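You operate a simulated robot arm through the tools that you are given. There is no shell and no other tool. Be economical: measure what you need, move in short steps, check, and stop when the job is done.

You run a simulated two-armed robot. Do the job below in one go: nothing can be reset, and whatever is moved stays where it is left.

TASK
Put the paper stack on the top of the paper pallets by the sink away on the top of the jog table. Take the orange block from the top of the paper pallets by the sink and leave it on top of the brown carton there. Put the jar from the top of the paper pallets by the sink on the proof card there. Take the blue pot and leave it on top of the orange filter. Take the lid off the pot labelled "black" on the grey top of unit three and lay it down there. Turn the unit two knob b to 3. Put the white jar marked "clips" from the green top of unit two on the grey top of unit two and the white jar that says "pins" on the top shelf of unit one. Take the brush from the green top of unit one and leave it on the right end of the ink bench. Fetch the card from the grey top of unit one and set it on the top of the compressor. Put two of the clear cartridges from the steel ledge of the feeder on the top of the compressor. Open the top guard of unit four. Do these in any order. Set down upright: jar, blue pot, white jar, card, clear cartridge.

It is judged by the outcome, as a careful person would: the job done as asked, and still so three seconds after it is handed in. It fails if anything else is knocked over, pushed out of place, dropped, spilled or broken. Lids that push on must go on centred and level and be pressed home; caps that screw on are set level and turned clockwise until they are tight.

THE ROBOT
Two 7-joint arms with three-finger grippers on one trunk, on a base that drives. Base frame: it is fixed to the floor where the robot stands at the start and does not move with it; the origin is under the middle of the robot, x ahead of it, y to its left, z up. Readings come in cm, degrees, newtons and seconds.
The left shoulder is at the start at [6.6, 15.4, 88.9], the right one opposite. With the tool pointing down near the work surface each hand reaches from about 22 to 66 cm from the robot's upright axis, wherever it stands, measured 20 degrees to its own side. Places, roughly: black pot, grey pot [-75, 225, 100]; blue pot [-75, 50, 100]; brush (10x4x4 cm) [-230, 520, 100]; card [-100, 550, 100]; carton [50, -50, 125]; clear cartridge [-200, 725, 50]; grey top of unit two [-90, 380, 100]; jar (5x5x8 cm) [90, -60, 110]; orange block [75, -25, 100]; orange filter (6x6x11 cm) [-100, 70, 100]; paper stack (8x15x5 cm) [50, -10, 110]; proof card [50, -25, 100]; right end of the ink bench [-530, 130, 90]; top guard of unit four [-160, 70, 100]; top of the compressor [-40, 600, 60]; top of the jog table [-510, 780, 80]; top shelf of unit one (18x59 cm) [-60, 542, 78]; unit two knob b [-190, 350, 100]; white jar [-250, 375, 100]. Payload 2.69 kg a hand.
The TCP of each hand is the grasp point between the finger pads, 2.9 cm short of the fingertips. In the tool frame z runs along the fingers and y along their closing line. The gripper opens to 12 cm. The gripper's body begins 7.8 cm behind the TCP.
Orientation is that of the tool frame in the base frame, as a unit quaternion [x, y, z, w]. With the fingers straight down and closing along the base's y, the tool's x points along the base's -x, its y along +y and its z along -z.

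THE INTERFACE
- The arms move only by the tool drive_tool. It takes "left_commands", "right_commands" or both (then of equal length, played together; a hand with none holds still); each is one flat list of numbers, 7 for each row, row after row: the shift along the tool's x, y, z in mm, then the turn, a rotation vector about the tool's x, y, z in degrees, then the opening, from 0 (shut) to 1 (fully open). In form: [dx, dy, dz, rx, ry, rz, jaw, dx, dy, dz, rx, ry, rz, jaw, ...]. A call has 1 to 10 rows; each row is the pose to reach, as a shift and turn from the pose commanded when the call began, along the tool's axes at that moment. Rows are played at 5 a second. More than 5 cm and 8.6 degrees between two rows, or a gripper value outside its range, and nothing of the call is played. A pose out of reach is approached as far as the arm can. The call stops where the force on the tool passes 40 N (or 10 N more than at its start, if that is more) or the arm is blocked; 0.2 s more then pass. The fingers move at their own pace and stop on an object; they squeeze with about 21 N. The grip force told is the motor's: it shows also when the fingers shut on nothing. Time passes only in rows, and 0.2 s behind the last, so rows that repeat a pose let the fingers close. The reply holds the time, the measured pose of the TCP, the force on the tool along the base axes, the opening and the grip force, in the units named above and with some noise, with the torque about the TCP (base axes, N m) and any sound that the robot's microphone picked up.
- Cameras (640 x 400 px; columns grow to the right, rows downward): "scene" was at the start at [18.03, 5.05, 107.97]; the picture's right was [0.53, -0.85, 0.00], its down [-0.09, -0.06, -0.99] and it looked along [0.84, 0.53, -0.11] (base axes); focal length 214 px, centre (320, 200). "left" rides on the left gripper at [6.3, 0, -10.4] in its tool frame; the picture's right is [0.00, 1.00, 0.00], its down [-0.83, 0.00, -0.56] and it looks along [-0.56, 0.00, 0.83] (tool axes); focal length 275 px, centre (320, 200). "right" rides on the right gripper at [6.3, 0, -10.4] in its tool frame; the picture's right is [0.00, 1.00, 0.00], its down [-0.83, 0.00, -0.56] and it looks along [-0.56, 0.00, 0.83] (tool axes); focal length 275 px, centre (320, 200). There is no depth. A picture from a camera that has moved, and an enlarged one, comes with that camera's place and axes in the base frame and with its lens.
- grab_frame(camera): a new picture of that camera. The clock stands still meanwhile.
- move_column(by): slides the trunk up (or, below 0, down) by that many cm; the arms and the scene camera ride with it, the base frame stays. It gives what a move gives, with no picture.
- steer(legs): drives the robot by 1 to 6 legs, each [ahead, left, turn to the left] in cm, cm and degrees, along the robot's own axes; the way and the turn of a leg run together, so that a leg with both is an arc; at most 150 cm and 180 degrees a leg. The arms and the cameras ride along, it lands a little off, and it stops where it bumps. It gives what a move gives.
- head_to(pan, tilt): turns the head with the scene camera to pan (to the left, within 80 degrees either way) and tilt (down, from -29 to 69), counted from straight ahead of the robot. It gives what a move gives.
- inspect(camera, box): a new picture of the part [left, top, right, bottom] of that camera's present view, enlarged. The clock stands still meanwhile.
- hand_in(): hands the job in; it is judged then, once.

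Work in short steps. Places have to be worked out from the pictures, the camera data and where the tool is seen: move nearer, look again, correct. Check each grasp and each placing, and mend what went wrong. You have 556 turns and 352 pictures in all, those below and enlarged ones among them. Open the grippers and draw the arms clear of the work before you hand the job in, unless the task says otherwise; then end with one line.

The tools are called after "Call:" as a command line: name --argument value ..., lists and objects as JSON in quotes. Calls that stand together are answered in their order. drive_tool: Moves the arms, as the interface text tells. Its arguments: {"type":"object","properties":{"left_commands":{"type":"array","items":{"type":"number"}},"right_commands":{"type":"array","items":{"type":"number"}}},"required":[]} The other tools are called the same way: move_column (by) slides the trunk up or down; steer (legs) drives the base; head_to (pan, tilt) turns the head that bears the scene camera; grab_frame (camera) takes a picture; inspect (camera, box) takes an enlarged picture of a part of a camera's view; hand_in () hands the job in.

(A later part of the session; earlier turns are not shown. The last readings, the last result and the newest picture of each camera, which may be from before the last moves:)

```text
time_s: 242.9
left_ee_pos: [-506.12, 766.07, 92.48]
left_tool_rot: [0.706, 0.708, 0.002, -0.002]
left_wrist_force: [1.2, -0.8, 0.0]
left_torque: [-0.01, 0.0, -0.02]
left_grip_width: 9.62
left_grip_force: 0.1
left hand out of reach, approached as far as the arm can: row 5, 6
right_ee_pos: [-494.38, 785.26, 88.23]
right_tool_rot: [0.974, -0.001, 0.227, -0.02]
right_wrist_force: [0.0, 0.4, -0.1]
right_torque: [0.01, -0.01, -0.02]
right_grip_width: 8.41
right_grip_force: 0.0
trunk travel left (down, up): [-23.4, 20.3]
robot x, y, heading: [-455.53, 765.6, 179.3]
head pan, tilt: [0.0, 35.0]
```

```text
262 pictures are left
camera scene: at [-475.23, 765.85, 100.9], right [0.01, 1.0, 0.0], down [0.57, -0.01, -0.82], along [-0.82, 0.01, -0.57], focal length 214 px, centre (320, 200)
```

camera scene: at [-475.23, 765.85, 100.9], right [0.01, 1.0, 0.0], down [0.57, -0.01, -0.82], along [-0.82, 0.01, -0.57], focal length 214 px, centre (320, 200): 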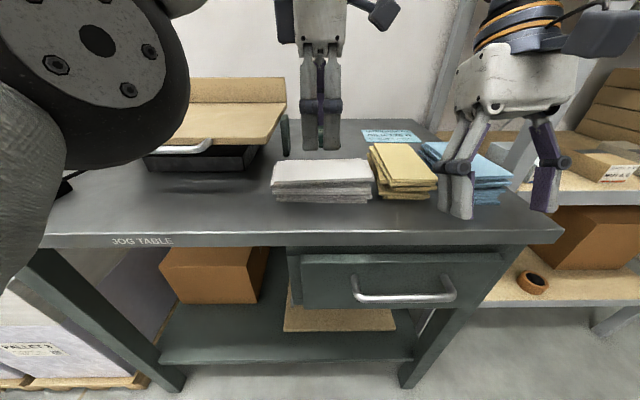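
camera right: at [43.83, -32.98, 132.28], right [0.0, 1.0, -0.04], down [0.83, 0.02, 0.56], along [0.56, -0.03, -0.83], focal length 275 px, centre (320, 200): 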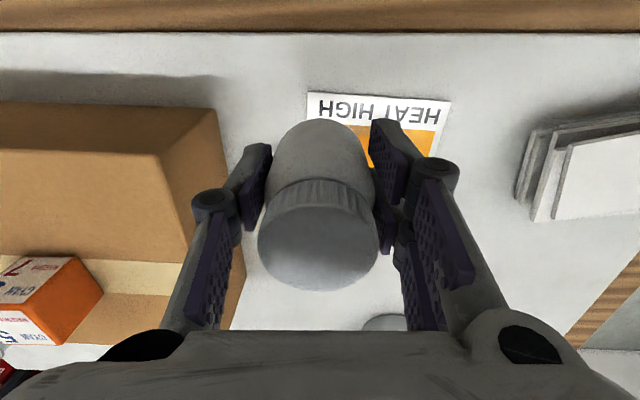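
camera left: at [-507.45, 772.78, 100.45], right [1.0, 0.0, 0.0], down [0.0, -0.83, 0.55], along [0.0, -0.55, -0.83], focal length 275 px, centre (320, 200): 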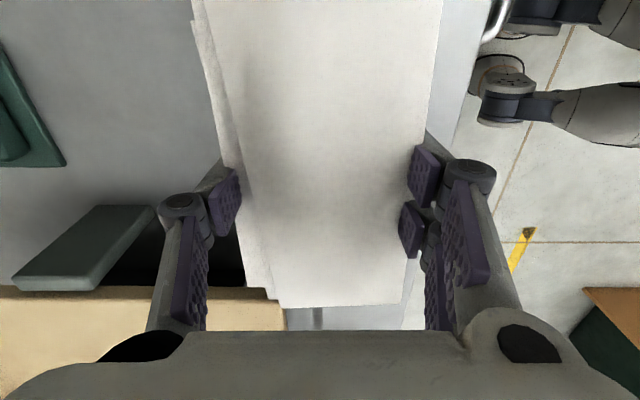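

Stack placed well. Back off, go around the white stack, and return toward the feeder end.

Call:
steer --legs '[[-14, 0, 0.7], [0, 62, 0], [-146, 0, 0]]'

Call:
move_column --by 8

Call:
grab_frame --camera "scene"

```text
time_s: 255.9
left_ee_pos: [-345.91, 704.09, 92.37]
left_tool_rot: [0.691, 0.723, 0.001, -0.003]
left_wrist_force: [-1.1, -0.3, -0.7]
left_torque: [0.01, 0.01, 0.02]
left_grip_width: 9.57
left_grip_force: 0.0
right_ee_pos: [-334.78, 723.78, 88.23]
right_tool_rot: [0.974, 0.019, 0.226, -0.024]
right_wrist_force: [0.6, -0.7, 0.2]
right_torque: [-0.01, 0.01, 0.01]
right_grip_width: 8.38
right_grip_force: 0.0
trunk travel left (down, up): [-23.4, 20.3]
robot x, y, heading: [-295.25, 705.25, -178.3]
head pan, tilt: [0.0, 35.0]
```

```text
time_s: 257.1
left_ee_pos: [-343.91, 704.06, 103.86]
left_tool_rot: [0.69, 0.723, -0.029, -0.033]
left_wrist_force: [0.7, -0.2, 0.0]
left_torque: [0.0, 0.0, 0.0]
left_grip_width: 9.63
left_grip_force: 0.0
right_ee_pos: [-334.78, 723.77, 96.14]
right_tool_rot: [0.974, 0.019, 0.226, -0.024]
right_wrist_force: [0.2, -0.3, 0.2]
right_torque: [0.0, -0.01, 0.02]
right_grip_width: 8.37
right_grip_force: 0.0
trunk travel left (down, up): [-31.4, 12.3]
robot x, y, heading: [-295.29, 705.49, -178.4]
head pan, tilt: [0.0, 35.0]
```

```text
261 pictures are left
camera scene: at [-312.96, 705.16, 108.87], right [-0.03, 1.0, 0.0], down [0.57, 0.02, -0.82], along [-0.82, -0.02, -0.57], focal length 214 px, centre (320, 200)
```

scene: 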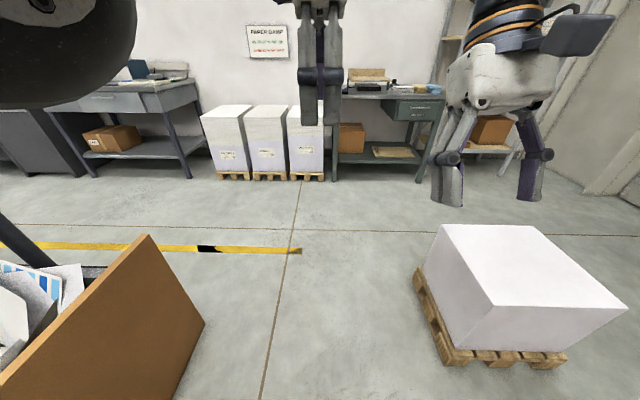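

Raise the trunk, then move to the feeder's end side facing it (-y).

Call:
move_column --by 12

Call:
steer --legs '[[0, -84, -1.6], [0, 0, 90], [-8, 60, 0]]'

Call:
head_to --pan 0 --tilt 40

Call:
grab_frame --camera "scene"

```text
time_s: 258.6
left_ee_pos: [-333.33, 704.08, 130.79]
left_tool_rot: [0.673, 0.708, -0.147, -0.155]
left_wrist_force: [-0.6, -0.3, -0.8]
left_torque: [0.0, -0.03, 0.01]
left_grip_width: 9.61
left_grip_force: 0.0
right_ee_pos: [-334.84, 723.73, 108.01]
right_tool_rot: [0.973, 0.019, 0.227, -0.024]
right_wrist_force: [-0.4, 0.5, 0.5]
right_torque: [-0.01, -0.03, 0.01]
right_grip_width: 8.39
right_grip_force: 0.1
trunk travel left (down, up): [-43.4, 0.3]
robot x, y, heading: [-295.18, 705.45, -178.3]
head pan, tilt: [0.0, 35.0]
```

```text
time_s: 273.9
left_ee_pos: [-235.83, 759.06, 131.03]
left_tool_rot: [-0.009, 0.976, -0.216, -0.005]
left_wrist_force: [0.7, -0.2, 0.1]
left_torque: [-0.01, -0.01, 0.01]
left_grip_width: 9.59
left_grip_force: 0.1
right_ee_pos: [-255.08, 757.72, 108.14]
right_tool_rot: [0.684, 0.693, 0.146, -0.175]
right_wrist_force: [0.5, 0.7, 0.3]
right_torque: [-0.01, 0.0, -0.03]
right_grip_width: 8.41
right_grip_force: 0.2
trunk travel left (down, up): [-43.4, 0.3]
robot x, y, heading: [-236.16, 797.15, -89.8]
head pan, tilt: [0.0, 35.0]
```

```text
time_s: 274.6
left_ee_pos: [-235.69, 759.09, 130.78]
left_tool_rot: [-0.009, 0.977, -0.215, -0.004]
left_wrist_force: [0.3, -1.4, 0.2]
left_torque: [0.0, 0.01, 0.01]
left_grip_width: 9.65
left_grip_force: 0.1
right_ee_pos: [-255.17, 757.6, 108.1]
right_tool_rot: [0.684, 0.693, 0.145, -0.175]
right_wrist_force: [-0.4, 0.4, 0.3]
right_torque: [0.03, -0.02, -0.02]
right_grip_width: 8.37
right_grip_force: 0.1
trunk travel left (down, up): [-43.4, 0.3]
robot x, y, heading: [-236.02, 796.91, -90.0]
head pan, tilt: [0.0, 40.0]
```

```text
260 pictures are left
camera scene: at [-234.97, 787.14, 125.14], right [-0.99, -0.11, 0.0], down [-0.03, 0.32, -0.95], along [0.1, -0.94, -0.32], focal length 214 px, centre (320, 200)
```

scene: 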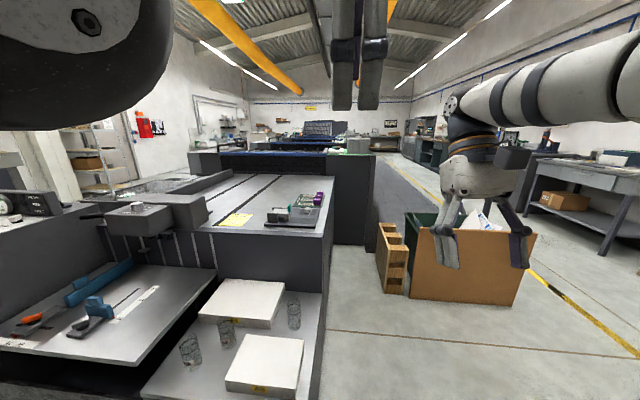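

The glass cartridges are on the low steel ledge between white packs. Zoom in.

Call:
inspect --camera "scene" --box '[120, 240, 360, 400]'

```text
2.50 times, centred on (240, 320) of scene
camera zoom: at [-234.97, 787.14, 125.14], right [-0.99, -0.11, 0.0], down [-0.03, 0.32, -0.95], along [0.1, -0.94, -0.32], focal length 536 px, centre (520, -100)
```

zoom: 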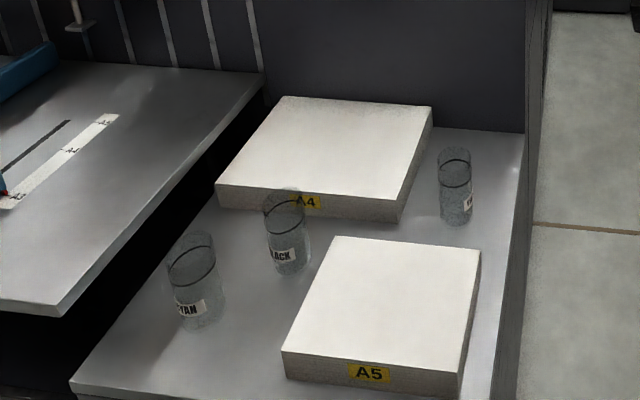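

Three labelled glass cartridges: CYAN ≈(-186,742), BLACK ≈(-195,733), third ≈(-217,722). I move to x≈-202 and bring both hands vertical first.

Call:
steer --legs '[[0, 34, 0]]'

Call:
drive_tool --left_commands '[0, 0, 0, -6, 0, 0, 0.8, 0, 0, 0, -12, 0, 0, 0.8, 0, 0, 0, -18, 0, 0, 0.8, 0, 0, 0, -25, 0, 0, 0.8]' --right_commands '[0, 0, 0, 0, -6.5, 0, 0.8, 0, 0, 0, 0, -13, 0, 0.8, 0, 0, 0, 0, -19.5, 0, 0.8, 0, 0, 0, 0, -26, 0, 0.8]'

Call:
grab_frame --camera "scene"

```text
time_s: 277.7
left_ee_pos: [-201.51, 759.0, 130.75]
left_tool_rot: [-0.011, 0.977, -0.214, -0.005]
left_wrist_force: [-0.8, -0.2, -0.1]
left_torque: [-0.01, 0.0, -0.02]
left_grip_width: 9.61
left_grip_force: 0.0
right_ee_pos: [-221.06, 757.83, 108.17]
right_tool_rot: [0.683, 0.694, 0.146, -0.175]
right_wrist_force: [0.1, 0.4, 0.5]
right_torque: [0.01, 0.01, 0.01]
right_grip_width: 8.39
right_grip_force: 0.0
trunk travel left (down, up): [-43.4, 0.3]
robot x, y, heading: [-202.04, 797.2, -90.0]
head pan, tilt: [0.0, 40.0]
```

```text
time_s: 278.7
left_ee_pos: [-198.22, 763.71, 125.72]
left_tool_rot: [-0.009, 1.0, -0.02, -0.009]
left_wrist_force: [-0.2, -0.9, -0.2]
left_torque: [-0.02, 0.05, -0.02]
left_grip_width: 9.6
left_grip_force: 0.0
left hand out of reach, approached as far as the arm can: row 1, 2, 3, 4
right_ee_pos: [-220.74, 757.75, 108.25]
right_tool_rot: [0.699, 0.715, -0.015, -0.012]
right_wrist_force: [0.1, 0.8, -0.2]
right_torque: [0.03, 0.04, -0.01]
right_grip_width: 9.58
right_grip_force: 0.0
trunk travel left (down, up): [-43.4, 0.3]
robot x, y, heading: [-201.76, 796.92, -89.6]
head pan, tilt: [0.0, 40.0]
```

```text
258 pictures are left
camera scene: at [-201.72, 788.01, 122.02], right [-1.0, -0.01, 0.0], down [-0.01, 0.63, -0.78], along [0.0, -0.78, -0.63], focal length 214 px, centre (320, 200)
```

scene: 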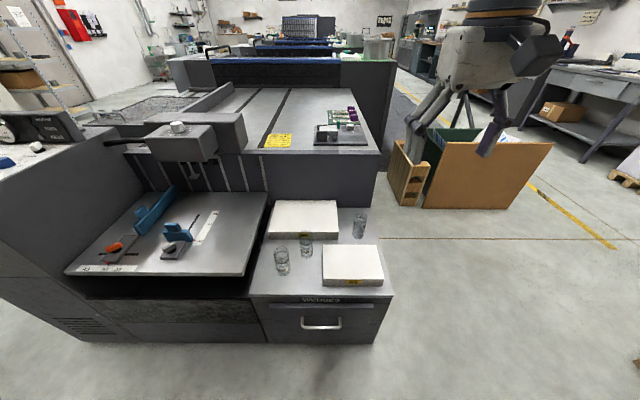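

Ledge measured: z≈46.7, front edge y≈750. Lower the trunk in stages.

Call:
move_column --by -20

Call:
move_column --by -15

Call:
grab_frame --camera "scene"

```text
time_s: 280.9
left_ee_pos: [-198.32, 752.28, 87.94]
left_tool_rot: [-0.011, 0.977, 0.214, -0.006]
left_wrist_force: [0.0, 0.0, -0.2]
left_torque: [0.0, 0.01, 0.04]
left_grip_width: 9.61
left_grip_force: 0.0
right_ee_pos: [-221.0, 757.76, 88.17]
right_tool_rot: [0.699, 0.715, -0.013, -0.013]
right_wrist_force: [-0.3, -0.1, -0.1]
right_torque: [0.01, -0.01, -0.01]
right_grip_width: 9.59
right_grip_force: 0.1
trunk travel left (down, up): [-23.4, 20.3]
robot x, y, heading: [-202.01, 796.87, -89.7]
head pan, tilt: [0.0, 40.0]
```

```text
time_s: 282.6
left_ee_pos: [-198.4, 752.32, 73.06]
left_tool_rot: [-0.011, 0.977, 0.212, -0.006]
left_wrist_force: [0.3, -0.2, 1.3]
left_torque: [-0.01, 0.02, -0.02]
left_grip_width: 9.59
left_grip_force: 0.0
right_ee_pos: [-221.19, 757.82, 73.31]
right_tool_rot: [0.699, 0.715, -0.013, -0.014]
right_wrist_force: [0.0, 0.6, 0.4]
right_torque: [-0.01, -0.03, 0.03]
right_grip_width: 9.58
right_grip_force: 0.1
trunk travel left (down, up): [-8.4, 35.3]
robot x, y, heading: [-201.73, 796.59, -89.6]
head pan, tilt: [0.0, 40.0]
```

```text
257 pictures are left
camera scene: at [-201.85, 772.53, 83.45], right [-1.0, 0.0, 0.0], down [0.0, 0.64, -0.77], along [0.0, -0.77, -0.64], focal length 214 px, centre (320, 200)
```

scene: 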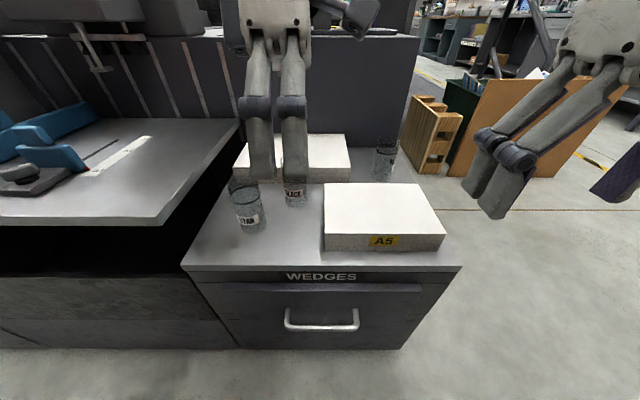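

Drive 17 cm nearer, level the left hand and put it over the CYAN cartridge.

Call:
steer --legs '[[17, 0, 0]]'

Call:
drive_tool --left_commands '[-20, 0, 0, 6, 0, 0, 0.8, -40, 0, 0, 12, 0, 0, 0.8, -60, 0, 0, 18, 0, 0, 0.8, -80, 0, 0, 24.5, 0, 0, 0.8]'

Call:
grab_frame --camera "left"

Call:
grab_frame --camera "scene"

```text
time_s: 284.1
left_ee_pos: [-198.2, 735.26, 72.99]
left_tool_rot: [-0.01, 0.977, 0.214, -0.006]
left_wrist_force: [-0.9, 0.0, -0.5]
left_torque: [-0.03, 0.01, -0.01]
left_grip_width: 9.6
left_grip_force: 0.1
right_ee_pos: [-221.0, 740.82, 73.18]
right_tool_rot: [0.699, 0.715, -0.012, -0.015]
right_wrist_force: [-0.3, -0.6, 0.2]
right_torque: [0.03, -0.01, 0.04]
right_grip_width: 9.58
right_grip_force: 0.0
trunk travel left (down, up): [-8.4, 35.3]
robot x, y, heading: [-201.57, 779.69, -90.1]
head pan, tilt: [0.0, 40.0]
```

```text
time_s: 285.1
left_ee_pos: [-190.19, 735.38, 72.85]
left_tool_rot: [-0.012, 1.0, 0.001, -0.003]
left_wrist_force: [0.2, -0.1, -0.5]
left_torque: [0.0, -0.02, 0.03]
left_grip_width: 9.61
left_grip_force: 0.1
right_ee_pos: [-220.96, 740.89, 73.27]
right_tool_rot: [0.698, 0.715, -0.012, -0.014]
right_wrist_force: [0.1, 0.3, 0.0]
right_torque: [0.03, 0.0, 0.02]
right_grip_width: 9.59
right_grip_force: 0.1
trunk travel left (down, up): [-8.4, 35.3]
robot x, y, heading: [-201.69, 780.49, -89.7]
head pan, tilt: [0.0, 40.0]
```

```text
256 pictures are left
camera left: at [-196.52, 735.26, 83.57], right [-0.02, 1.0, 0.0], down [0.84, 0.02, 0.55], along [0.55, 0.01, -0.84], focal length 275 px, centre (320, 200)
```

left: 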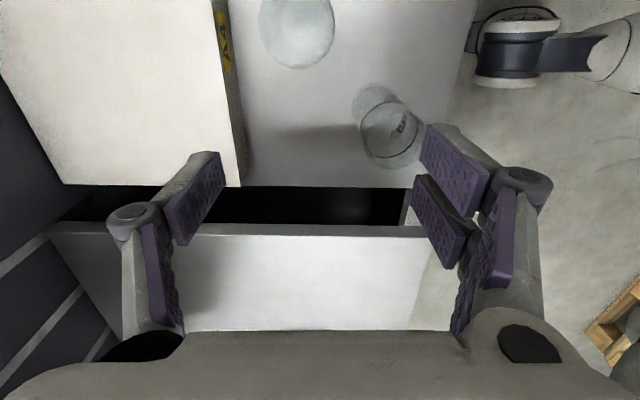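

```text
255 pictures are left
camera scene: at [-201.78, 755.54, 83.44], right [-1.0, 0.0, 0.0], down [0.0, 0.64, -0.77], along [0.0, -0.77, -0.64], focal length 214 px, centre (320, 200)
```

scene: 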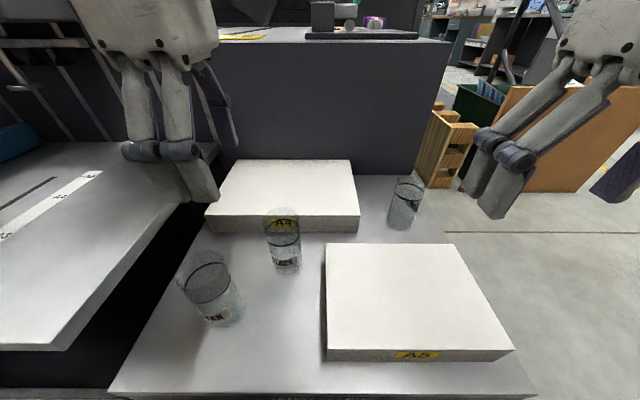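

CYAN at about (-186.8,742.8), 5.6 cm wide, ~10 cm tall. Move above, lower partly, check.

Call:
drive_tool --left_commands '[-17, 40, 0, 0, 0, 0, 0.8, -34, 74, 0, 0, 0, 0, 0.8, -34, 74, 45, 0, 0, 0, 0.8, -34, 74, 90, 0, 0, 0, 0.8, -34, 74, 120, 0, 0, 0, 0.8]'

Call:
grab_frame --camera "left"

Call:
grab_frame --camera "scene"

```text
time_s: 286.3
left_ee_pos: [-187.28, 743.04, 60.72]
left_tool_rot: [-0.012, 1.0, 0.001, -0.005]
left_wrist_force: [0.9, -0.5, -0.3]
left_torque: [-0.03, -0.02, -0.02]
left_grip_width: 9.62
left_grip_force: 0.0
right_ee_pos: [-220.95, 740.85, 73.22]
right_tool_rot: [0.699, 0.715, -0.012, -0.014]
right_wrist_force: [-0.5, 0.3, -0.3]
right_torque: [0.01, 0.04, 0.0]
right_grip_width: 9.61
right_grip_force: 0.1
trunk travel left (down, up): [-8.4, 35.3]
robot x, y, heading: [-201.68, 779.86, -89.6]
head pan, tilt: [0.0, 40.0]
```

```text
254 pictures are left
camera left: at [-193.38, 742.73, 71.43], right [-0.02, 1.0, 0.0], down [0.84, 0.01, 0.55], along [0.55, 0.01, -0.84], focal length 275 px, centre (320, 200)
```

left: 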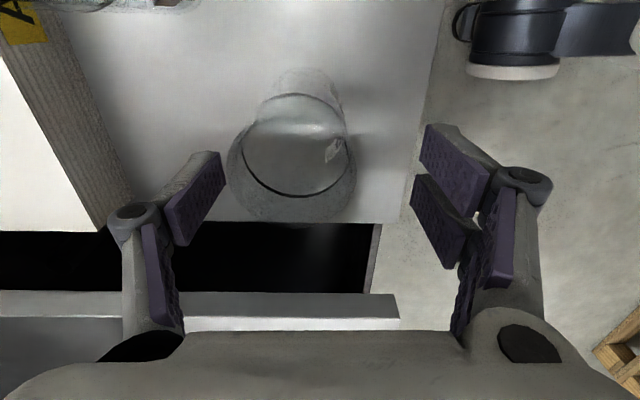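

```text
253 pictures are left
camera scene: at [-201.78, 755.54, 83.44], right [-1.0, 0.0, 0.0], down [0.0, 0.64, -0.77], along [0.0, -0.77, -0.64], focal length 214 px, centre (320, 200)
```

scene: 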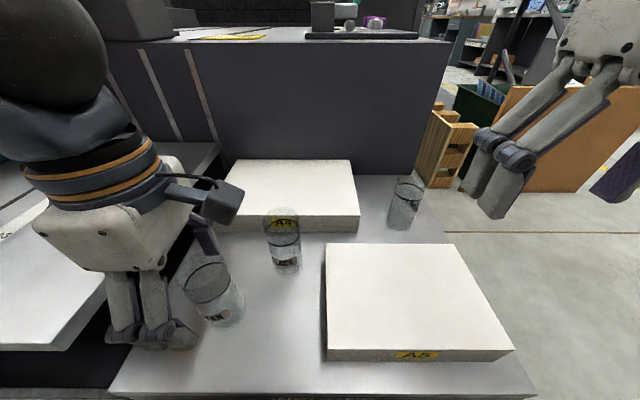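

The glass centre is about (-188.8,741.8), rim z≈60. Correct by (-1.5,-1.2), lower to z≈53.5 and close.

Call:
drive_tool --left_commands '[15, -12, 0, 0, 0, 0, 0.8, 15, -12, 35, 0, 0, 0, 0.8, 15, -12, 70, 0, 0, 0, 0.8]'

Call:
grab_frame --camera "left"

```text
time_s: 287.1
left_ee_pos: [-188.84, 741.67, 53.91]
left_tool_rot: [-0.012, 1.0, 0.0, -0.004]
left_wrist_force: [0.2, 0.5, 0.3]
left_torque: [-0.02, -0.01, 0.0]
left_grip_width: 9.55
left_grip_force: 0.0
right_ee_pos: [-221.03, 740.85, 73.23]
right_tool_rot: [0.699, 0.715, -0.012, -0.014]
right_wrist_force: [-0.1, 0.1, -0.3]
right_torque: [0.01, 0.03, -0.04]
right_grip_width: 9.62
right_grip_force: 0.0
trunk travel left (down, up): [-8.4, 35.3]
robot x, y, heading: [-202.02, 780.61, -89.8]
head pan, tilt: [0.0, 40.0]
```

```text
252 pictures are left
camera left: at [-194.94, 741.55, 64.5], right [-0.02, 1.0, 0.0], down [0.84, 0.01, 0.55], along [0.55, 0.01, -0.84], focal length 275 px, centre (320, 200)
```

left: 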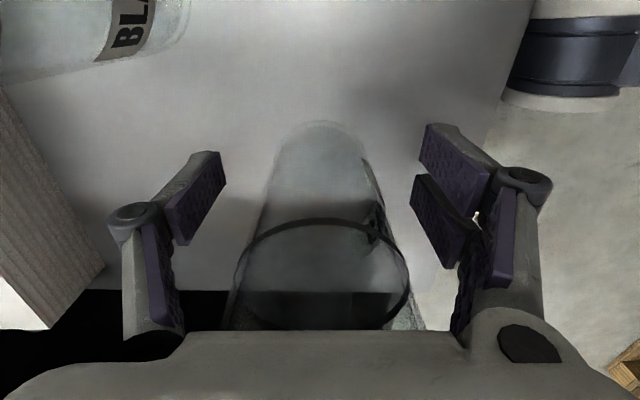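

The glass is ~2 cm farther to +x than the pads. Shift 1.8 cm and close.

Call:
drive_tool --left_commands '[-18, 0, 0, 0, 0, 0, 0.8, -18, 0, 0, 0, 0, 0, 0.5, -18, 0, 0, 0, 0, 0, 0.3, -18, 0, 0, 0, 0, 0, 0.3, -18, 0, 0, 0, 0, 0, 0.3]'

Call:
grab_frame --camera "left"

```text
time_s: 288.3
left_ee_pos: [-186.85, 741.8, 53.99]
left_tool_rot: [-0.012, 1.0, 0.002, -0.004]
left_wrist_force: [1.3, 0.6, -0.7]
left_torque: [0.01, -0.02, 0.01]
left_grip_width: 4.97
left_grip_force: 21.2
right_ee_pos: [-220.97, 740.7, 73.16]
right_tool_rot: [0.699, 0.715, -0.011, -0.014]
right_wrist_force: [0.0, 0.5, -0.2]
right_torque: [-0.01, 0.01, -0.01]
right_grip_width: 9.59
right_grip_force: 0.1
trunk travel left (down, up): [-8.4, 35.3]
robot x, y, heading: [-201.82, 779.72, -89.7]
head pan, tilt: [0.0, 40.0]
```

```text
251 pictures are left
camera left: at [-193.1, 741.6, 64.54], right [-0.02, 1.0, 0.0], down [0.84, 0.02, 0.55], along [0.55, 0.01, -0.84], focal length 275 px, centre (320, 200)
```

left: 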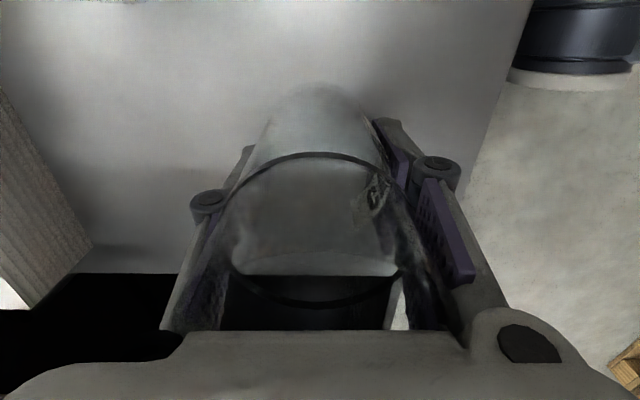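

Gripped (5.0 cm). Lift 18 cm slowly.

Call:
drive_tool --left_commands '[0, 0, -5, 0, 0, 0, 0, 0, 0, -20, 0, 0, 0, 0, 0, 0, -50, 0, 0, 0, 0, 0, 0, -90, 0, 0, 0, 0, 0, 0, -130, 0, 0, 0, 0, 0, 0, -170, 0, 0, 0, 0]'

Call:
grab_frame --camera "scene"

Call:
grab_frame --camera "right"

```text
time_s: 289.7
left_ee_pos: [-186.63, 741.78, 71.0]
left_tool_rot: [-0.012, 1.0, 0.002, -0.004]
left_wrist_force: [0.3, 0.3, -1.0]
left_torque: [0.01, -0.03, 0.02]
left_grip_width: 4.98
left_grip_force: 21.1
right_ee_pos: [-221.01, 740.79, 73.24]
right_tool_rot: [0.699, 0.715, -0.012, -0.014]
right_wrist_force: [-0.6, 0.6, 0.3]
right_torque: [-0.02, 0.0, 0.0]
right_grip_width: 9.6
right_grip_force: 0.0
trunk travel left (down, up): [-8.4, 35.3]
robot x, y, heading: [-201.69, 780.25, -89.7]
head pan, tilt: [0.0, 40.0]
```

```text
250 pictures are left
camera scene: at [-201.78, 755.53, 83.44], right [-1.0, 0.0, 0.0], down [0.0, 0.64, -0.77], along [0.0, -0.77, -0.64], focal length 214 px, centre (320, 200)
```

scene: 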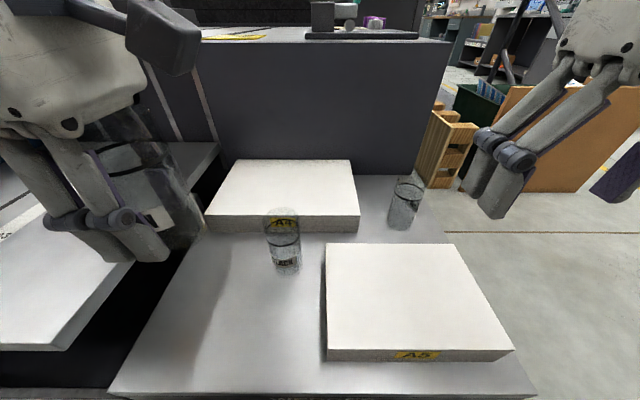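

```text
249 pictures are left
camera right: at [-220.84, 747.02, 83.59], right [1.0, 0.03, -0.04], down [0.04, -0.83, 0.55], along [-0.02, -0.55, -0.83], focal length 275 px, centre (320, 200)
```

right: 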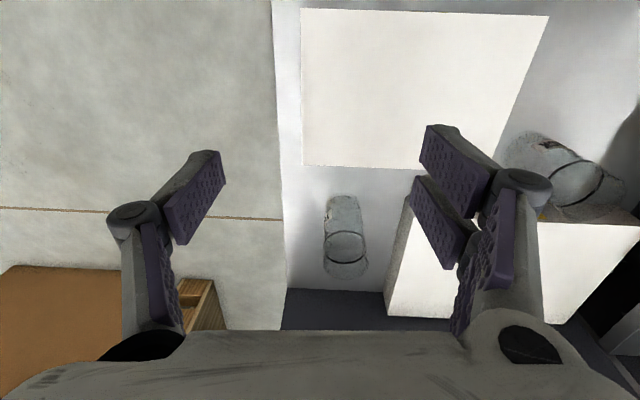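

CYAN held in the left hand. Now the third cartridge with the right: at about (-217.9,721.4). Move above it.

Call:
drive_tool --right_commands '[-49, 6, 0, 0, 0, 0, 0.7, -98, 12, 0, 0, 0, 0, 0.7, -147, 19, 0, 0, 0, 0, 0.7, -195, 25, 0, 0, 0, 0, 0.7, -195, 25, 30, 0, 0, 0, 0.7]'

Call:
grab_frame --camera "right"

```text
time_s: 290.9
left_ee_pos: [-186.62, 741.74, 70.94]
left_tool_rot: [-0.012, 1.0, 0.002, -0.004]
left_wrist_force: [0.7, -0.9, -0.8]
left_torque: [-0.03, -0.01, 0.02]
left_grip_width: 4.99
left_grip_force: 21.0
right_ee_pos: [-218.12, 721.18, 70.1]
right_tool_rot: [0.699, 0.715, -0.012, -0.015]
right_wrist_force: [0.2, -0.5, -1.0]
right_torque: [-0.02, -0.01, -0.01]
right_grip_width: 8.42
right_grip_force: 0.2
trunk travel left (down, up): [-8.4, 35.3]
robot x, y, heading: [-201.58, 780.3, -89.7]
head pan, tilt: [0.0, 40.0]
```

```text
248 pictures are left
camera right: at [-217.95, 727.46, 80.46], right [1.0, 0.03, -0.04], down [0.05, -0.83, 0.55], along [-0.02, -0.55, -0.83], focal length 275 px, centre (320, 200)
```

right: 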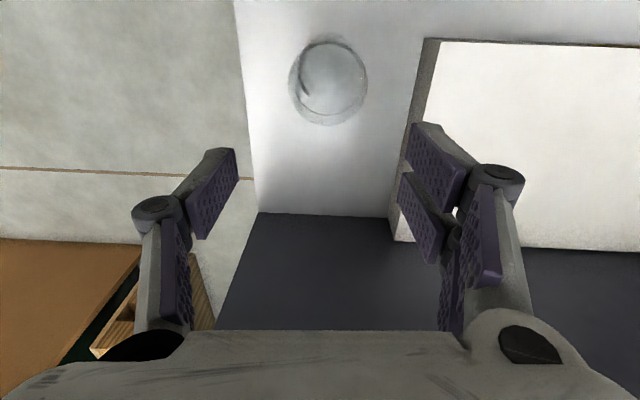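

Cartridge centre (-218.1,723.6). Adjust by +2.4 in y, lower to z≈54, close.

Call:
drive_tool --right_commands '[24, 0, 0, 0, 0, 0, 0.7, 24, 0, 45, 0, 0, 0, 0.7, 24, 0, 90, 0, 0, 0, 0.7, 24, 0, 130, 0, 0, 0, 0.7, 24, 0, 160, 0, 0, 0, 0.7]'

Call:
grab_frame --camera "right"

```text
time_s: 292.1
left_ee_pos: [-186.67, 741.63, 70.87]
left_tool_rot: [-0.012, 1.0, 0.002, -0.003]
left_wrist_force: [0.1, -0.3, -1.0]
left_torque: [-0.03, -0.03, 0.02]
left_grip_width: 4.96
left_grip_force: 20.5
right_ee_pos: [-218.78, 723.82, 53.95]
right_tool_rot: [0.699, 0.714, -0.011, -0.014]
right_wrist_force: [0.8, 0.1, -0.3]
right_torque: [0.0, -0.02, -0.04]
right_grip_width: 8.38
right_grip_force: 0.1
trunk travel left (down, up): [-8.4, 35.3]
robot x, y, heading: [-201.82, 780.12, -89.9]
head pan, tilt: [0.0, 40.0]
```

```text
247 pictures are left
camera right: at [-218.62, 730.01, 64.4], right [1.0, 0.03, -0.04], down [0.04, -0.83, 0.55], along [-0.02, -0.55, -0.83], focal length 275 px, centre (320, 200)
```

right: 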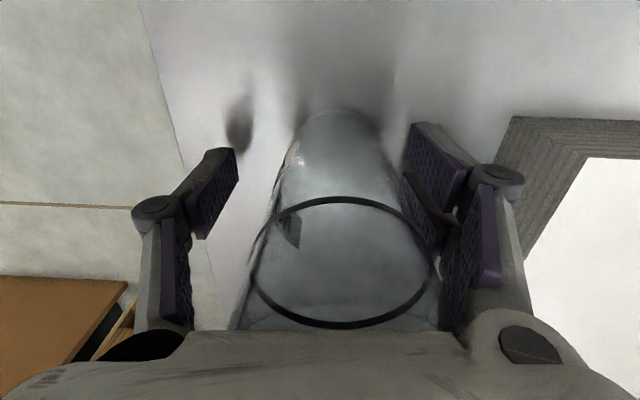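

Small adjust (+1 x, -1.1 y) and close.

Call:
drive_tool --right_commands '[-11, 10, 0, 0, 0, 0, 0.7, -11, 10, 0, 0, 0, 0, 0.5, -11, 10, 0, 0, 0, 0, 0.3, -11, 10, 0, 0, 0, 0, 0.3, -11, 10, 0, 0, 0, 0, 0.3]'

Call:
drive_tool --right_commands '[0, 0, -5, 0, 0, 0, 0, 0, 0, -20, 0, 0, 0, 0, 0, 0, -50, 0, 0, 0, 0, 0, 0, -90, 0, 0, 0, 0, 20, 0, -130, 0, 0, 0, 0, 40, 0, -170, 0, 0, 0, 0]'

Call:
grab_frame --camera "right"

Call:
grab_frame --camera "scene"

```text
time_s: 293.3
left_ee_pos: [-186.76, 741.75, 70.78]
left_tool_rot: [-0.013, 1.0, 0.002, -0.003]
left_wrist_force: [0.2, 0.2, -1.7]
left_torque: [0.02, 0.01, 0.01]
left_grip_width: 4.97
left_grip_force: 21.3
right_ee_pos: [-217.73, 722.83, 53.95]
right_tool_rot: [0.699, 0.715, -0.011, -0.014]
right_wrist_force: [-0.6, -0.1, -0.1]
right_torque: [-0.07, -0.03, -0.01]
right_grip_width: 5.08
right_grip_force: 20.7
trunk travel left (down, up): [-8.4, 35.3]
robot x, y, heading: [-201.57, 780.28, -89.7]
head pan, tilt: [0.0, 40.0]
```

```text
time_s: 294.7
left_ee_pos: [-186.83, 741.59, 70.84]
left_tool_rot: [-0.013, 1.0, 0.002, -0.004]
left_wrist_force: [-0.1, -0.1, -1.4]
left_torque: [0.02, -0.01, 0.01]
left_grip_width: 4.96
left_grip_force: 21.2
right_ee_pos: [-217.12, 726.65, 71.07]
right_tool_rot: [0.699, 0.714, -0.012, -0.015]
right_wrist_force: [0.5, 0.0, -2.6]
right_torque: [-0.02, 0.02, -0.01]
right_grip_width: 5.08
right_grip_force: 21.1
trunk travel left (down, up): [-8.4, 35.3]
robot x, y, heading: [-201.74, 779.91, -89.9]
head pan, tilt: [0.0, 40.0]
```

```text
246 pictures are left
camera right: at [-217.04, 732.96, 81.5], right [1.0, 0.03, -0.04], down [0.04, -0.83, 0.55], along [-0.02, -0.55, -0.83], focal length 275 px, centre (320, 200)
```

right: 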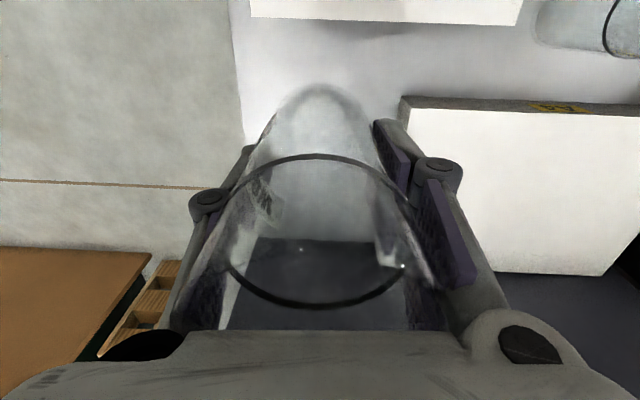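

```text
245 pictures are left
camera scene: at [-201.78, 755.53, 83.44], right [-1.0, 0.0, 0.0], down [0.0, 0.64, -0.77], along [0.0, -0.77, -0.64], focal length 214 px, centre (320, 200)
```

scene: 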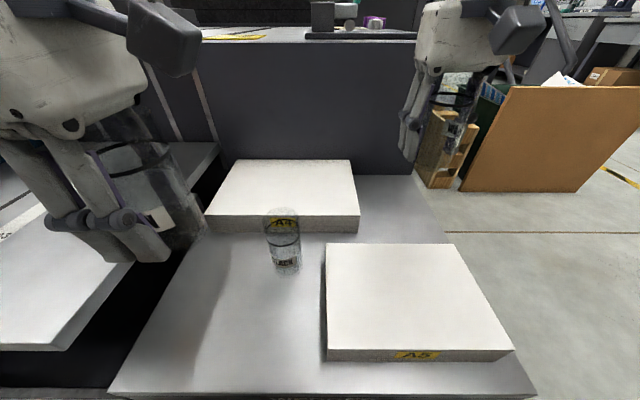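

Both cartridges held upright. Back off and drive round the feeder end into the aisle toward the compressor.

Call:
steer --legs '[[-34, 0, 0], [0, 115, 0], [0, 115, 0], [100, 0, 0]]'

Call:
grab_frame --camera "scene"

```text
time_s: 319.2
left_ee_pos: [44.1, 676.04, 70.98]
left_tool_rot: [-0.012, 1.0, 0.002, -0.003]
left_wrist_force: [-0.5, -0.3, -2.0]
left_torque: [0.0, 0.02, 0.0]
left_grip_width: 4.88
left_grip_force: 21.0
right_ee_pos: [13.55, 660.99, 71.06]
right_tool_rot: [0.699, 0.714, -0.012, -0.014]
right_wrist_force: [0.0, 0.2, -1.6]
right_torque: [0.0, 0.02, 0.01]
right_grip_width: 4.99
right_grip_force: 21.3
trunk travel left (down, up): [-8.4, 35.3]
robot x, y, heading: [29.09, 714.31, -89.8]
head pan, tilt: [0.0, 40.0]
```

```text
244 pictures are left
camera scene: at [28.99, 689.82, 83.44], right [-1.0, 0.0, 0.0], down [0.0, 0.64, -0.77], along [0.0, -0.77, -0.64], focal length 214 px, centre (320, 200)
```

scene: 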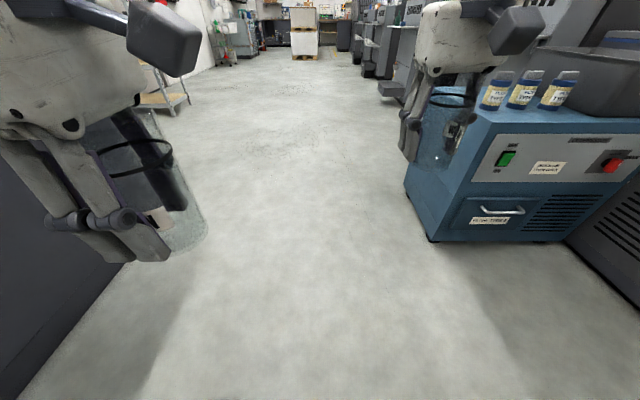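

Compressor: top z≈60, faces at x≈-25 and y≈621; three jars at y≈609. Raise the trunk 15 for clearance, then go to face it.

Call:
move_column --by 15

```text
time_s: 321.0
left_ee_pos: [44.11, 675.97, 85.83]
left_tool_rot: [-0.012, 1.0, 0.002, -0.003]
left_wrist_force: [0.5, -0.5, -1.2]
left_torque: [0.01, -0.04, 0.0]
left_grip_width: 4.93
left_grip_force: 21.4
right_ee_pos: [13.53, 660.96, 86.01]
right_tool_rot: [0.7, 0.714, -0.013, -0.014]
right_wrist_force: [0.1, -0.2, -1.4]
right_torque: [0.01, 0.0, 0.0]
right_grip_width: 5.0
right_grip_force: 21.3
trunk travel left (down, up): [-23.4, 20.3]
robot x, y, heading: [29.08, 714.37, -89.6]
head pan, tilt: [0.0, 40.0]
```

Good, level. Now go to (35,590) and turn to face the compressor.

Call:
steer --legs '[[120, 8, 0], [0, 0, -90]]'

Call:
grab_frame --camera "scene"

```text
time_s: 330.9
left_ee_pos: [-0.87, 580.93, 85.95]
left_tool_rot: [0.703, 0.711, 0.003, -0.002]
left_wrist_force: [-0.4, -0.4, -0.4]
left_torque: [0.0, 0.02, -0.03]
left_grip_width: 4.87
left_grip_force: 21.1
right_ee_pos: [-15.62, 611.37, 86.09]
right_tool_rot: [1.0, 0.005, 0.001, -0.019]
right_wrist_force: [-0.1, 0.1, -0.7]
right_torque: [-0.01, 0.05, 0.01]
right_grip_width: 4.98
right_grip_force: 20.9
trunk travel left (down, up): [-23.4, 20.3]
robot x, y, heading: [37.34, 595.79, 179.3]
head pan, tilt: [0.0, 40.0]
```

```text
243 pictures are left
camera scene: at [17.98, 595.63, 100.14], right [0.01, 1.0, 0.0], down [0.64, -0.01, -0.77], along [-0.77, 0.01, -0.64], focal length 214 px, centre (320, 200)
```

scene: 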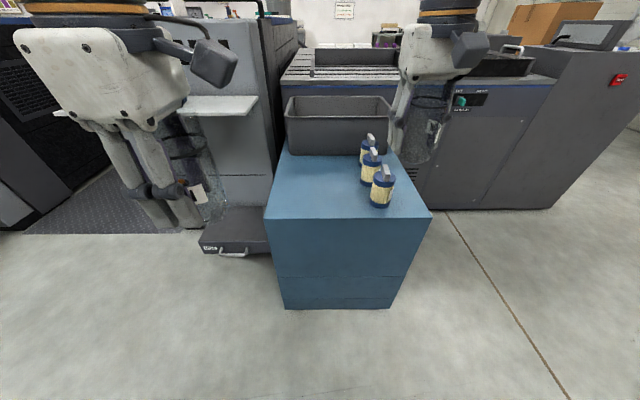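

Free area on top: x -25..-56, y 583..606 (jars at y≈612). Advance 28 cm; then place the right cartridge at (-47,601).

Call:
steer --legs '[[28, 0, 0.6]]'

Call:
drive_tool --right_commands '[-10, 30, 0, 0, 0, 0, 0, -30, 60, 0, 0, 0, 0, 0, -40, 98, 0, 0, 0, 0, 0, -40, 98, 30, 0, 0, 0, 0, -40, 98, 60, 0, 0, 0, 0]'

Call:
grab_frame --camera "scene"

Call:
grab_frame --camera "right"

```text
time_s: 332.8
left_ee_pos: [-28.66, 580.43, 85.89]
left_tool_rot: [0.7, 0.714, 0.004, 0.0]
left_wrist_force: [-1.5, -0.6, -1.7]
left_torque: [-0.01, -0.03, 0.01]
left_grip_width: 4.85
left_grip_force: 21.6
right_ee_pos: [-43.57, 610.87, 86.01]
right_tool_rot: [1.0, 0.01, 0.001, -0.018]
right_wrist_force: [-0.7, 0.3, -0.3]
right_torque: [0.04, -0.02, -0.01]
right_grip_width: 4.95
right_grip_force: 21.5
trunk travel left (down, up): [-23.4, 20.3]
robot x, y, heading: [9.5, 595.73, -179.9]
head pan, tilt: [0.0, 40.0]
```

```text
time_s: 334.0
left_ee_pos: [-28.65, 580.43, 85.87]
left_tool_rot: [0.7, 0.715, 0.003, 0.0]
left_wrist_force: [0.1, -0.8, -1.5]
left_torque: [-0.07, 0.0, -0.03]
left_grip_width: 4.88
left_grip_force: 21.4
right_ee_pos: [-47.17, 601.27, 79.59]
right_tool_rot: [1.0, 0.01, 0.002, -0.019]
right_wrist_force: [0.4, -0.9, -1.6]
right_torque: [0.04, 0.05, -0.04]
right_grip_width: 4.98
right_grip_force: 21.3
right hand out of reach, approached as far as the arm can: row 3
trunk travel left (down, up): [-23.4, 20.3]
robot x, y, heading: [10.08, 595.58, -180.1]
head pan, tilt: [0.0, 40.0]
```

```text
242 pictures are left
camera scene: at [-9.75, 595.51, 100.14], right [0.0, 1.0, 0.0], down [0.64, 0.0, -0.77], along [-0.77, 0.0, -0.64], focal length 214 px, centre (320, 200)
```

scene: 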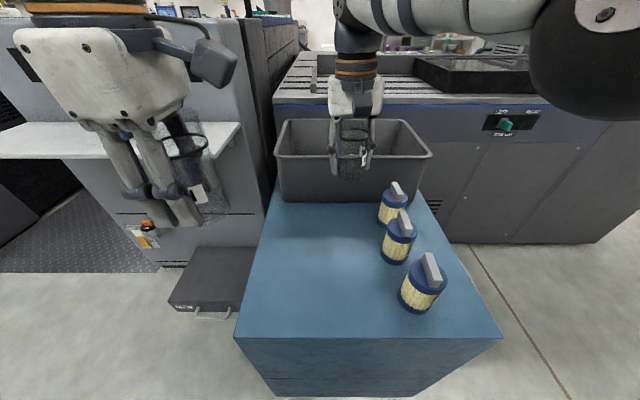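

```text
241 pictures are left
camera right: at [-41.01, 600.93, 90.02], right [0.03, -1.0, -0.04], down [-0.83, -0.04, 0.55], along [-0.55, 0.02, -0.83], focal length 275 px, centre (320, 200)
```

right: 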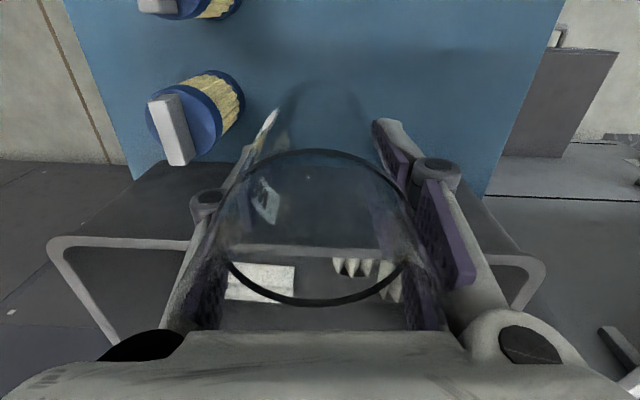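

Position good. Lower the right cartridge to the top (TCP ≈67.3 expected).

Call:
drive_tool --right_commands '[0, 0, 45, 0, 0, 0, 0, 0, 0, 85, 0, 0, 0, 0, 0, 0, 105, 0, 0, 0, 0, 0, 0, 115, 0, 0, 0, 0, 0, 0, 121, 0, 0, 0, 0]'

Call:
grab_frame --camera "scene"

```text
time_s: 335.2
left_ee_pos: [-28.51, 580.44, 85.87]
left_tool_rot: [0.699, 0.715, 0.004, -0.001]
left_wrist_force: [0.5, -0.4, -1.5]
left_torque: [-0.04, 0.04, -0.02]
left_grip_width: 4.89
left_grip_force: 20.9
right_ee_pos: [-47.23, 601.82, 67.46]
right_tool_rot: [1.0, 0.01, 0.002, -0.018]
right_wrist_force: [0.4, -0.2, -1.6]
right_torque: [0.01, 0.0, -0.05]
right_grip_width: 4.95
right_grip_force: 21.0
trunk travel left (down, up): [-23.4, 20.3]
robot x, y, heading: [9.72, 595.55, -179.7]
head pan, tilt: [0.0, 40.0]
```

```text
240 pictures are left
camera scene: at [-9.75, 595.51, 100.14], right [0.0, 1.0, 0.0], down [0.64, 0.0, -0.77], along [-0.77, 0.0, -0.64], focal length 214 px, centre (320, 200)
```

scene: 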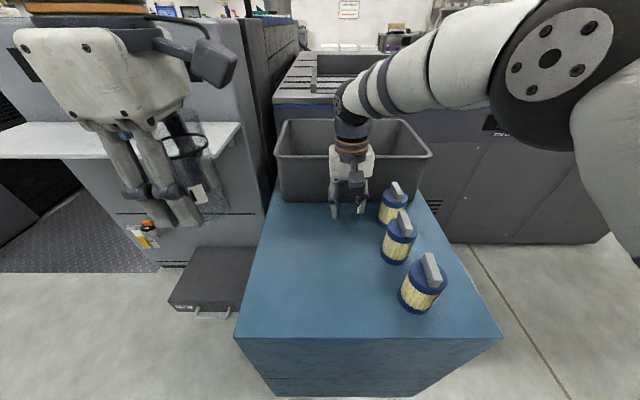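

No contact yet; continue in small steps.

Call:
drive_tool --right_commands '[0, 0, 4, 0, 0, 0, 0, 0, 0, 8, 0, 0, 0, 0, 0, 0, 12, 0, 0, 0, 0]'

```text
time_s: 336.0
left_ee_pos: [-28.51, 580.36, 85.9]
left_tool_rot: [0.699, 0.715, 0.003, -0.001]
left_wrist_force: [-0.8, 0.2, -1.1]
left_torque: [0.0, 0.0, -0.01]
left_grip_width: 4.86
left_grip_force: 21.2
right_ee_pos: [-47.22, 601.7, 66.42]
right_tool_rot: [1.0, 0.011, 0.001, -0.018]
right_wrist_force: [0.1, -0.3, -1.4]
right_torque: [0.04, 0.03, 0.02]
right_grip_width: 4.98
right_grip_force: 21.1
trunk travel left (down, up): [-23.4, 20.3]
robot x, y, heading: [9.91, 595.57, -179.7]
head pan, tilt: [0.0, 40.0]
```

Call:
inspect --camera "right" --box '[160, 20, 480, 220]'

Call:
inspect --camera "scene" --box '[270, 130, 430, 230]'

```text
2.00 times, centred on (320, 120) of right
camera zoom: at [-40.99, 601.44, 76.77], right [0.03, -1.0, -0.04], down [-0.83, -0.04, 0.55], along [-0.55, 0.02, -0.83], focal length 551 px, centre (320, 360)
```

zoom: 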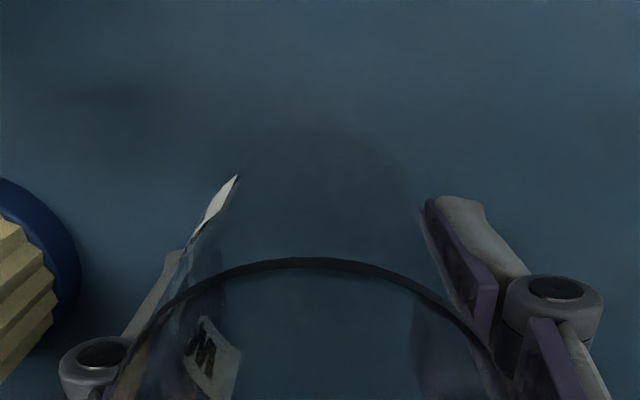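

```text
4.00 times, centred on (350, 180) of scene
camera zoom: at [-9.75, 595.51, 100.14], right [0.0, 1.0, 0.0], down [0.64, 0.0, -0.77], along [-0.77, 0.0, -0.64], focal length 858 px, centre (200, 280)
```

zoom: 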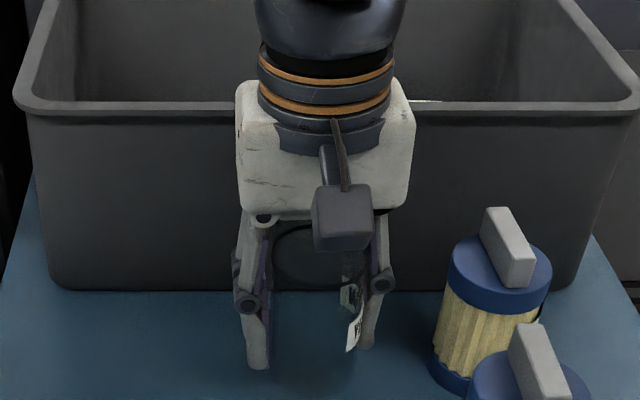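

Still just above; continue lowering.

Call:
drive_tool --right_commands '[0, 0, 4, 0, 0, 0, 0, 0, 0, 8, 0, 0, 0, 0, 0, 0, 12, 0, 0, 0, 0, 0, 0, 16, 0, 0, 0, 0]'

```text
time_s: 337.0
left_ee_pos: [-28.53, 580.35, 85.95]
left_tool_rot: [0.699, 0.715, 0.004, -0.001]
left_wrist_force: [-0.2, 0.2, -2.4]
left_torque: [-0.01, 0.0, 0.01]
left_grip_width: 4.83
left_grip_force: 20.9
right_ee_pos: [-47.28, 601.86, 64.86]
right_tool_rot: [1.0, 0.01, 0.001, -0.018]
right_wrist_force: [-0.7, -0.3, -1.5]
right_torque: [-0.02, -0.01, 0.0]
right_grip_width: 4.97
right_grip_force: 20.5
trunk travel left (down, up): [-23.4, 20.3]
robot x, y, heading: [9.95, 595.81, -179.9]
head pan, tilt: [0.0, 40.0]
```

Call:
drive_tool --right_commands '[0, 0, 4, 0, 0, 0, 0, 0, 0, 8, 0, 0, 0, 0, 0, 0, 12, 0, 0, 0, 0, 0, 0, 16, 0, 0, 0, 0]'

Call:
grab_frame --camera "right"

```text
time_s: 338.0
left_ee_pos: [-28.31, 580.4, 86.05]
left_tool_rot: [0.699, 0.715, 0.003, -0.002]
left_wrist_force: [-0.3, -0.1, -1.9]
left_torque: [-0.01, -0.02, 0.0]
left_grip_width: 4.88
left_grip_force: 21.1
right_ee_pos: [-47.26, 601.79, 63.78]
right_tool_rot: [1.0, 0.009, -0.003, -0.017]
right_wrist_force: [2.9, 0.7, 39.7]
right_torque: [-0.85, -0.8, 0.04]
right_grip_width: 4.92
right_grip_force: 21.2
trunk travel left (down, up): [-23.4, 20.3]
robot x, y, heading: [9.99, 595.34, -179.8]
head pan, tilt: [0.0, 40.0]
```

```text
237 pictures are left
camera right: at [-40.93, 601.53, 74.07], right [0.02, -1.0, -0.04], down [-0.83, -0.04, 0.56], along [-0.56, 0.02, -0.83], focal length 275 px, centre (320, 200)
```

right: 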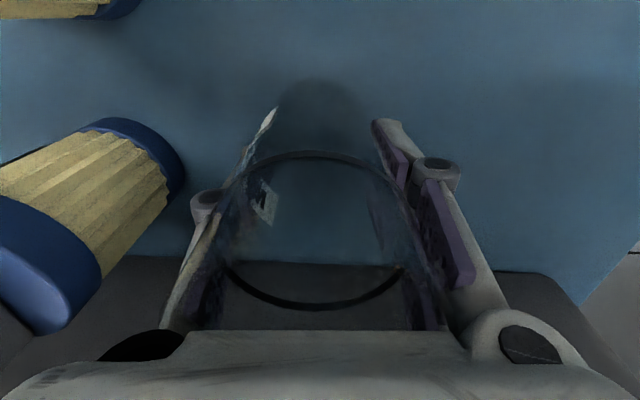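

Contact. Ease up a little, open modestly, and rise.

Call:
drive_tool --right_commands '[0, 0, -4, 0, 0, 0, 0, 0, 0, -4, 0, 0, 0, 0.5, 0, 0, -4, 0, 0, 0, 0.58, 0, 0, -4, 0, 0, 0, 0.58, 0, 0, -40, 0, 0, 0, 0.58, 0, 0, -85, 0, 0, 0, 0.58, 0, 0, -130, 0, 0, 0, 0.58, 0, 0, -170, 0, 0, 0, 0.58]'

Call:
grab_frame --camera "scene"

```text
time_s: 339.8
left_ee_pos: [-28.53, 580.38, 85.91]
left_tool_rot: [0.7, 0.714, 0.004, -0.001]
left_wrist_force: [-0.1, 0.2, -1.2]
left_torque: [0.0, -0.05, -0.01]
left_grip_width: 4.88
left_grip_force: 21.1
right_ee_pos: [-47.0, 601.16, 80.16]
right_tool_rot: [1.0, 0.011, 0.002, -0.018]
right_wrist_force: [1.3, 0.6, -0.4]
right_torque: [0.05, 0.04, -0.03]
right_grip_width: 6.98
right_grip_force: 0.1
trunk travel left (down, up): [-23.4, 20.3]
robot x, y, heading: [9.51, 595.05, -179.9]
head pan, tilt: [0.0, 40.0]
```

```text
236 pictures are left
camera scene: at [-9.74, 595.5, 100.15], right [0.0, 1.0, 0.0], down [0.64, 0.0, -0.77], along [-0.77, 0.0, -0.64], focal length 214 px, centre (320, 200)
```

scene: 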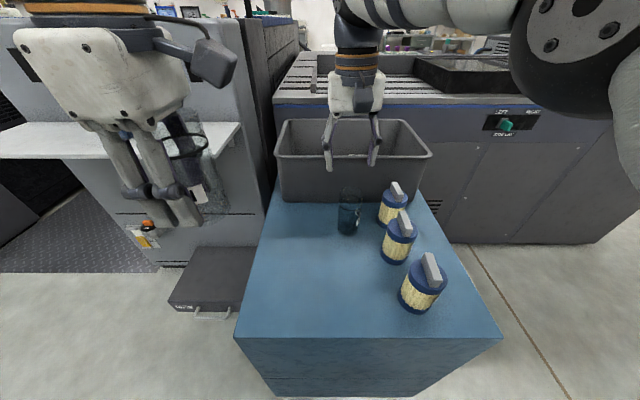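

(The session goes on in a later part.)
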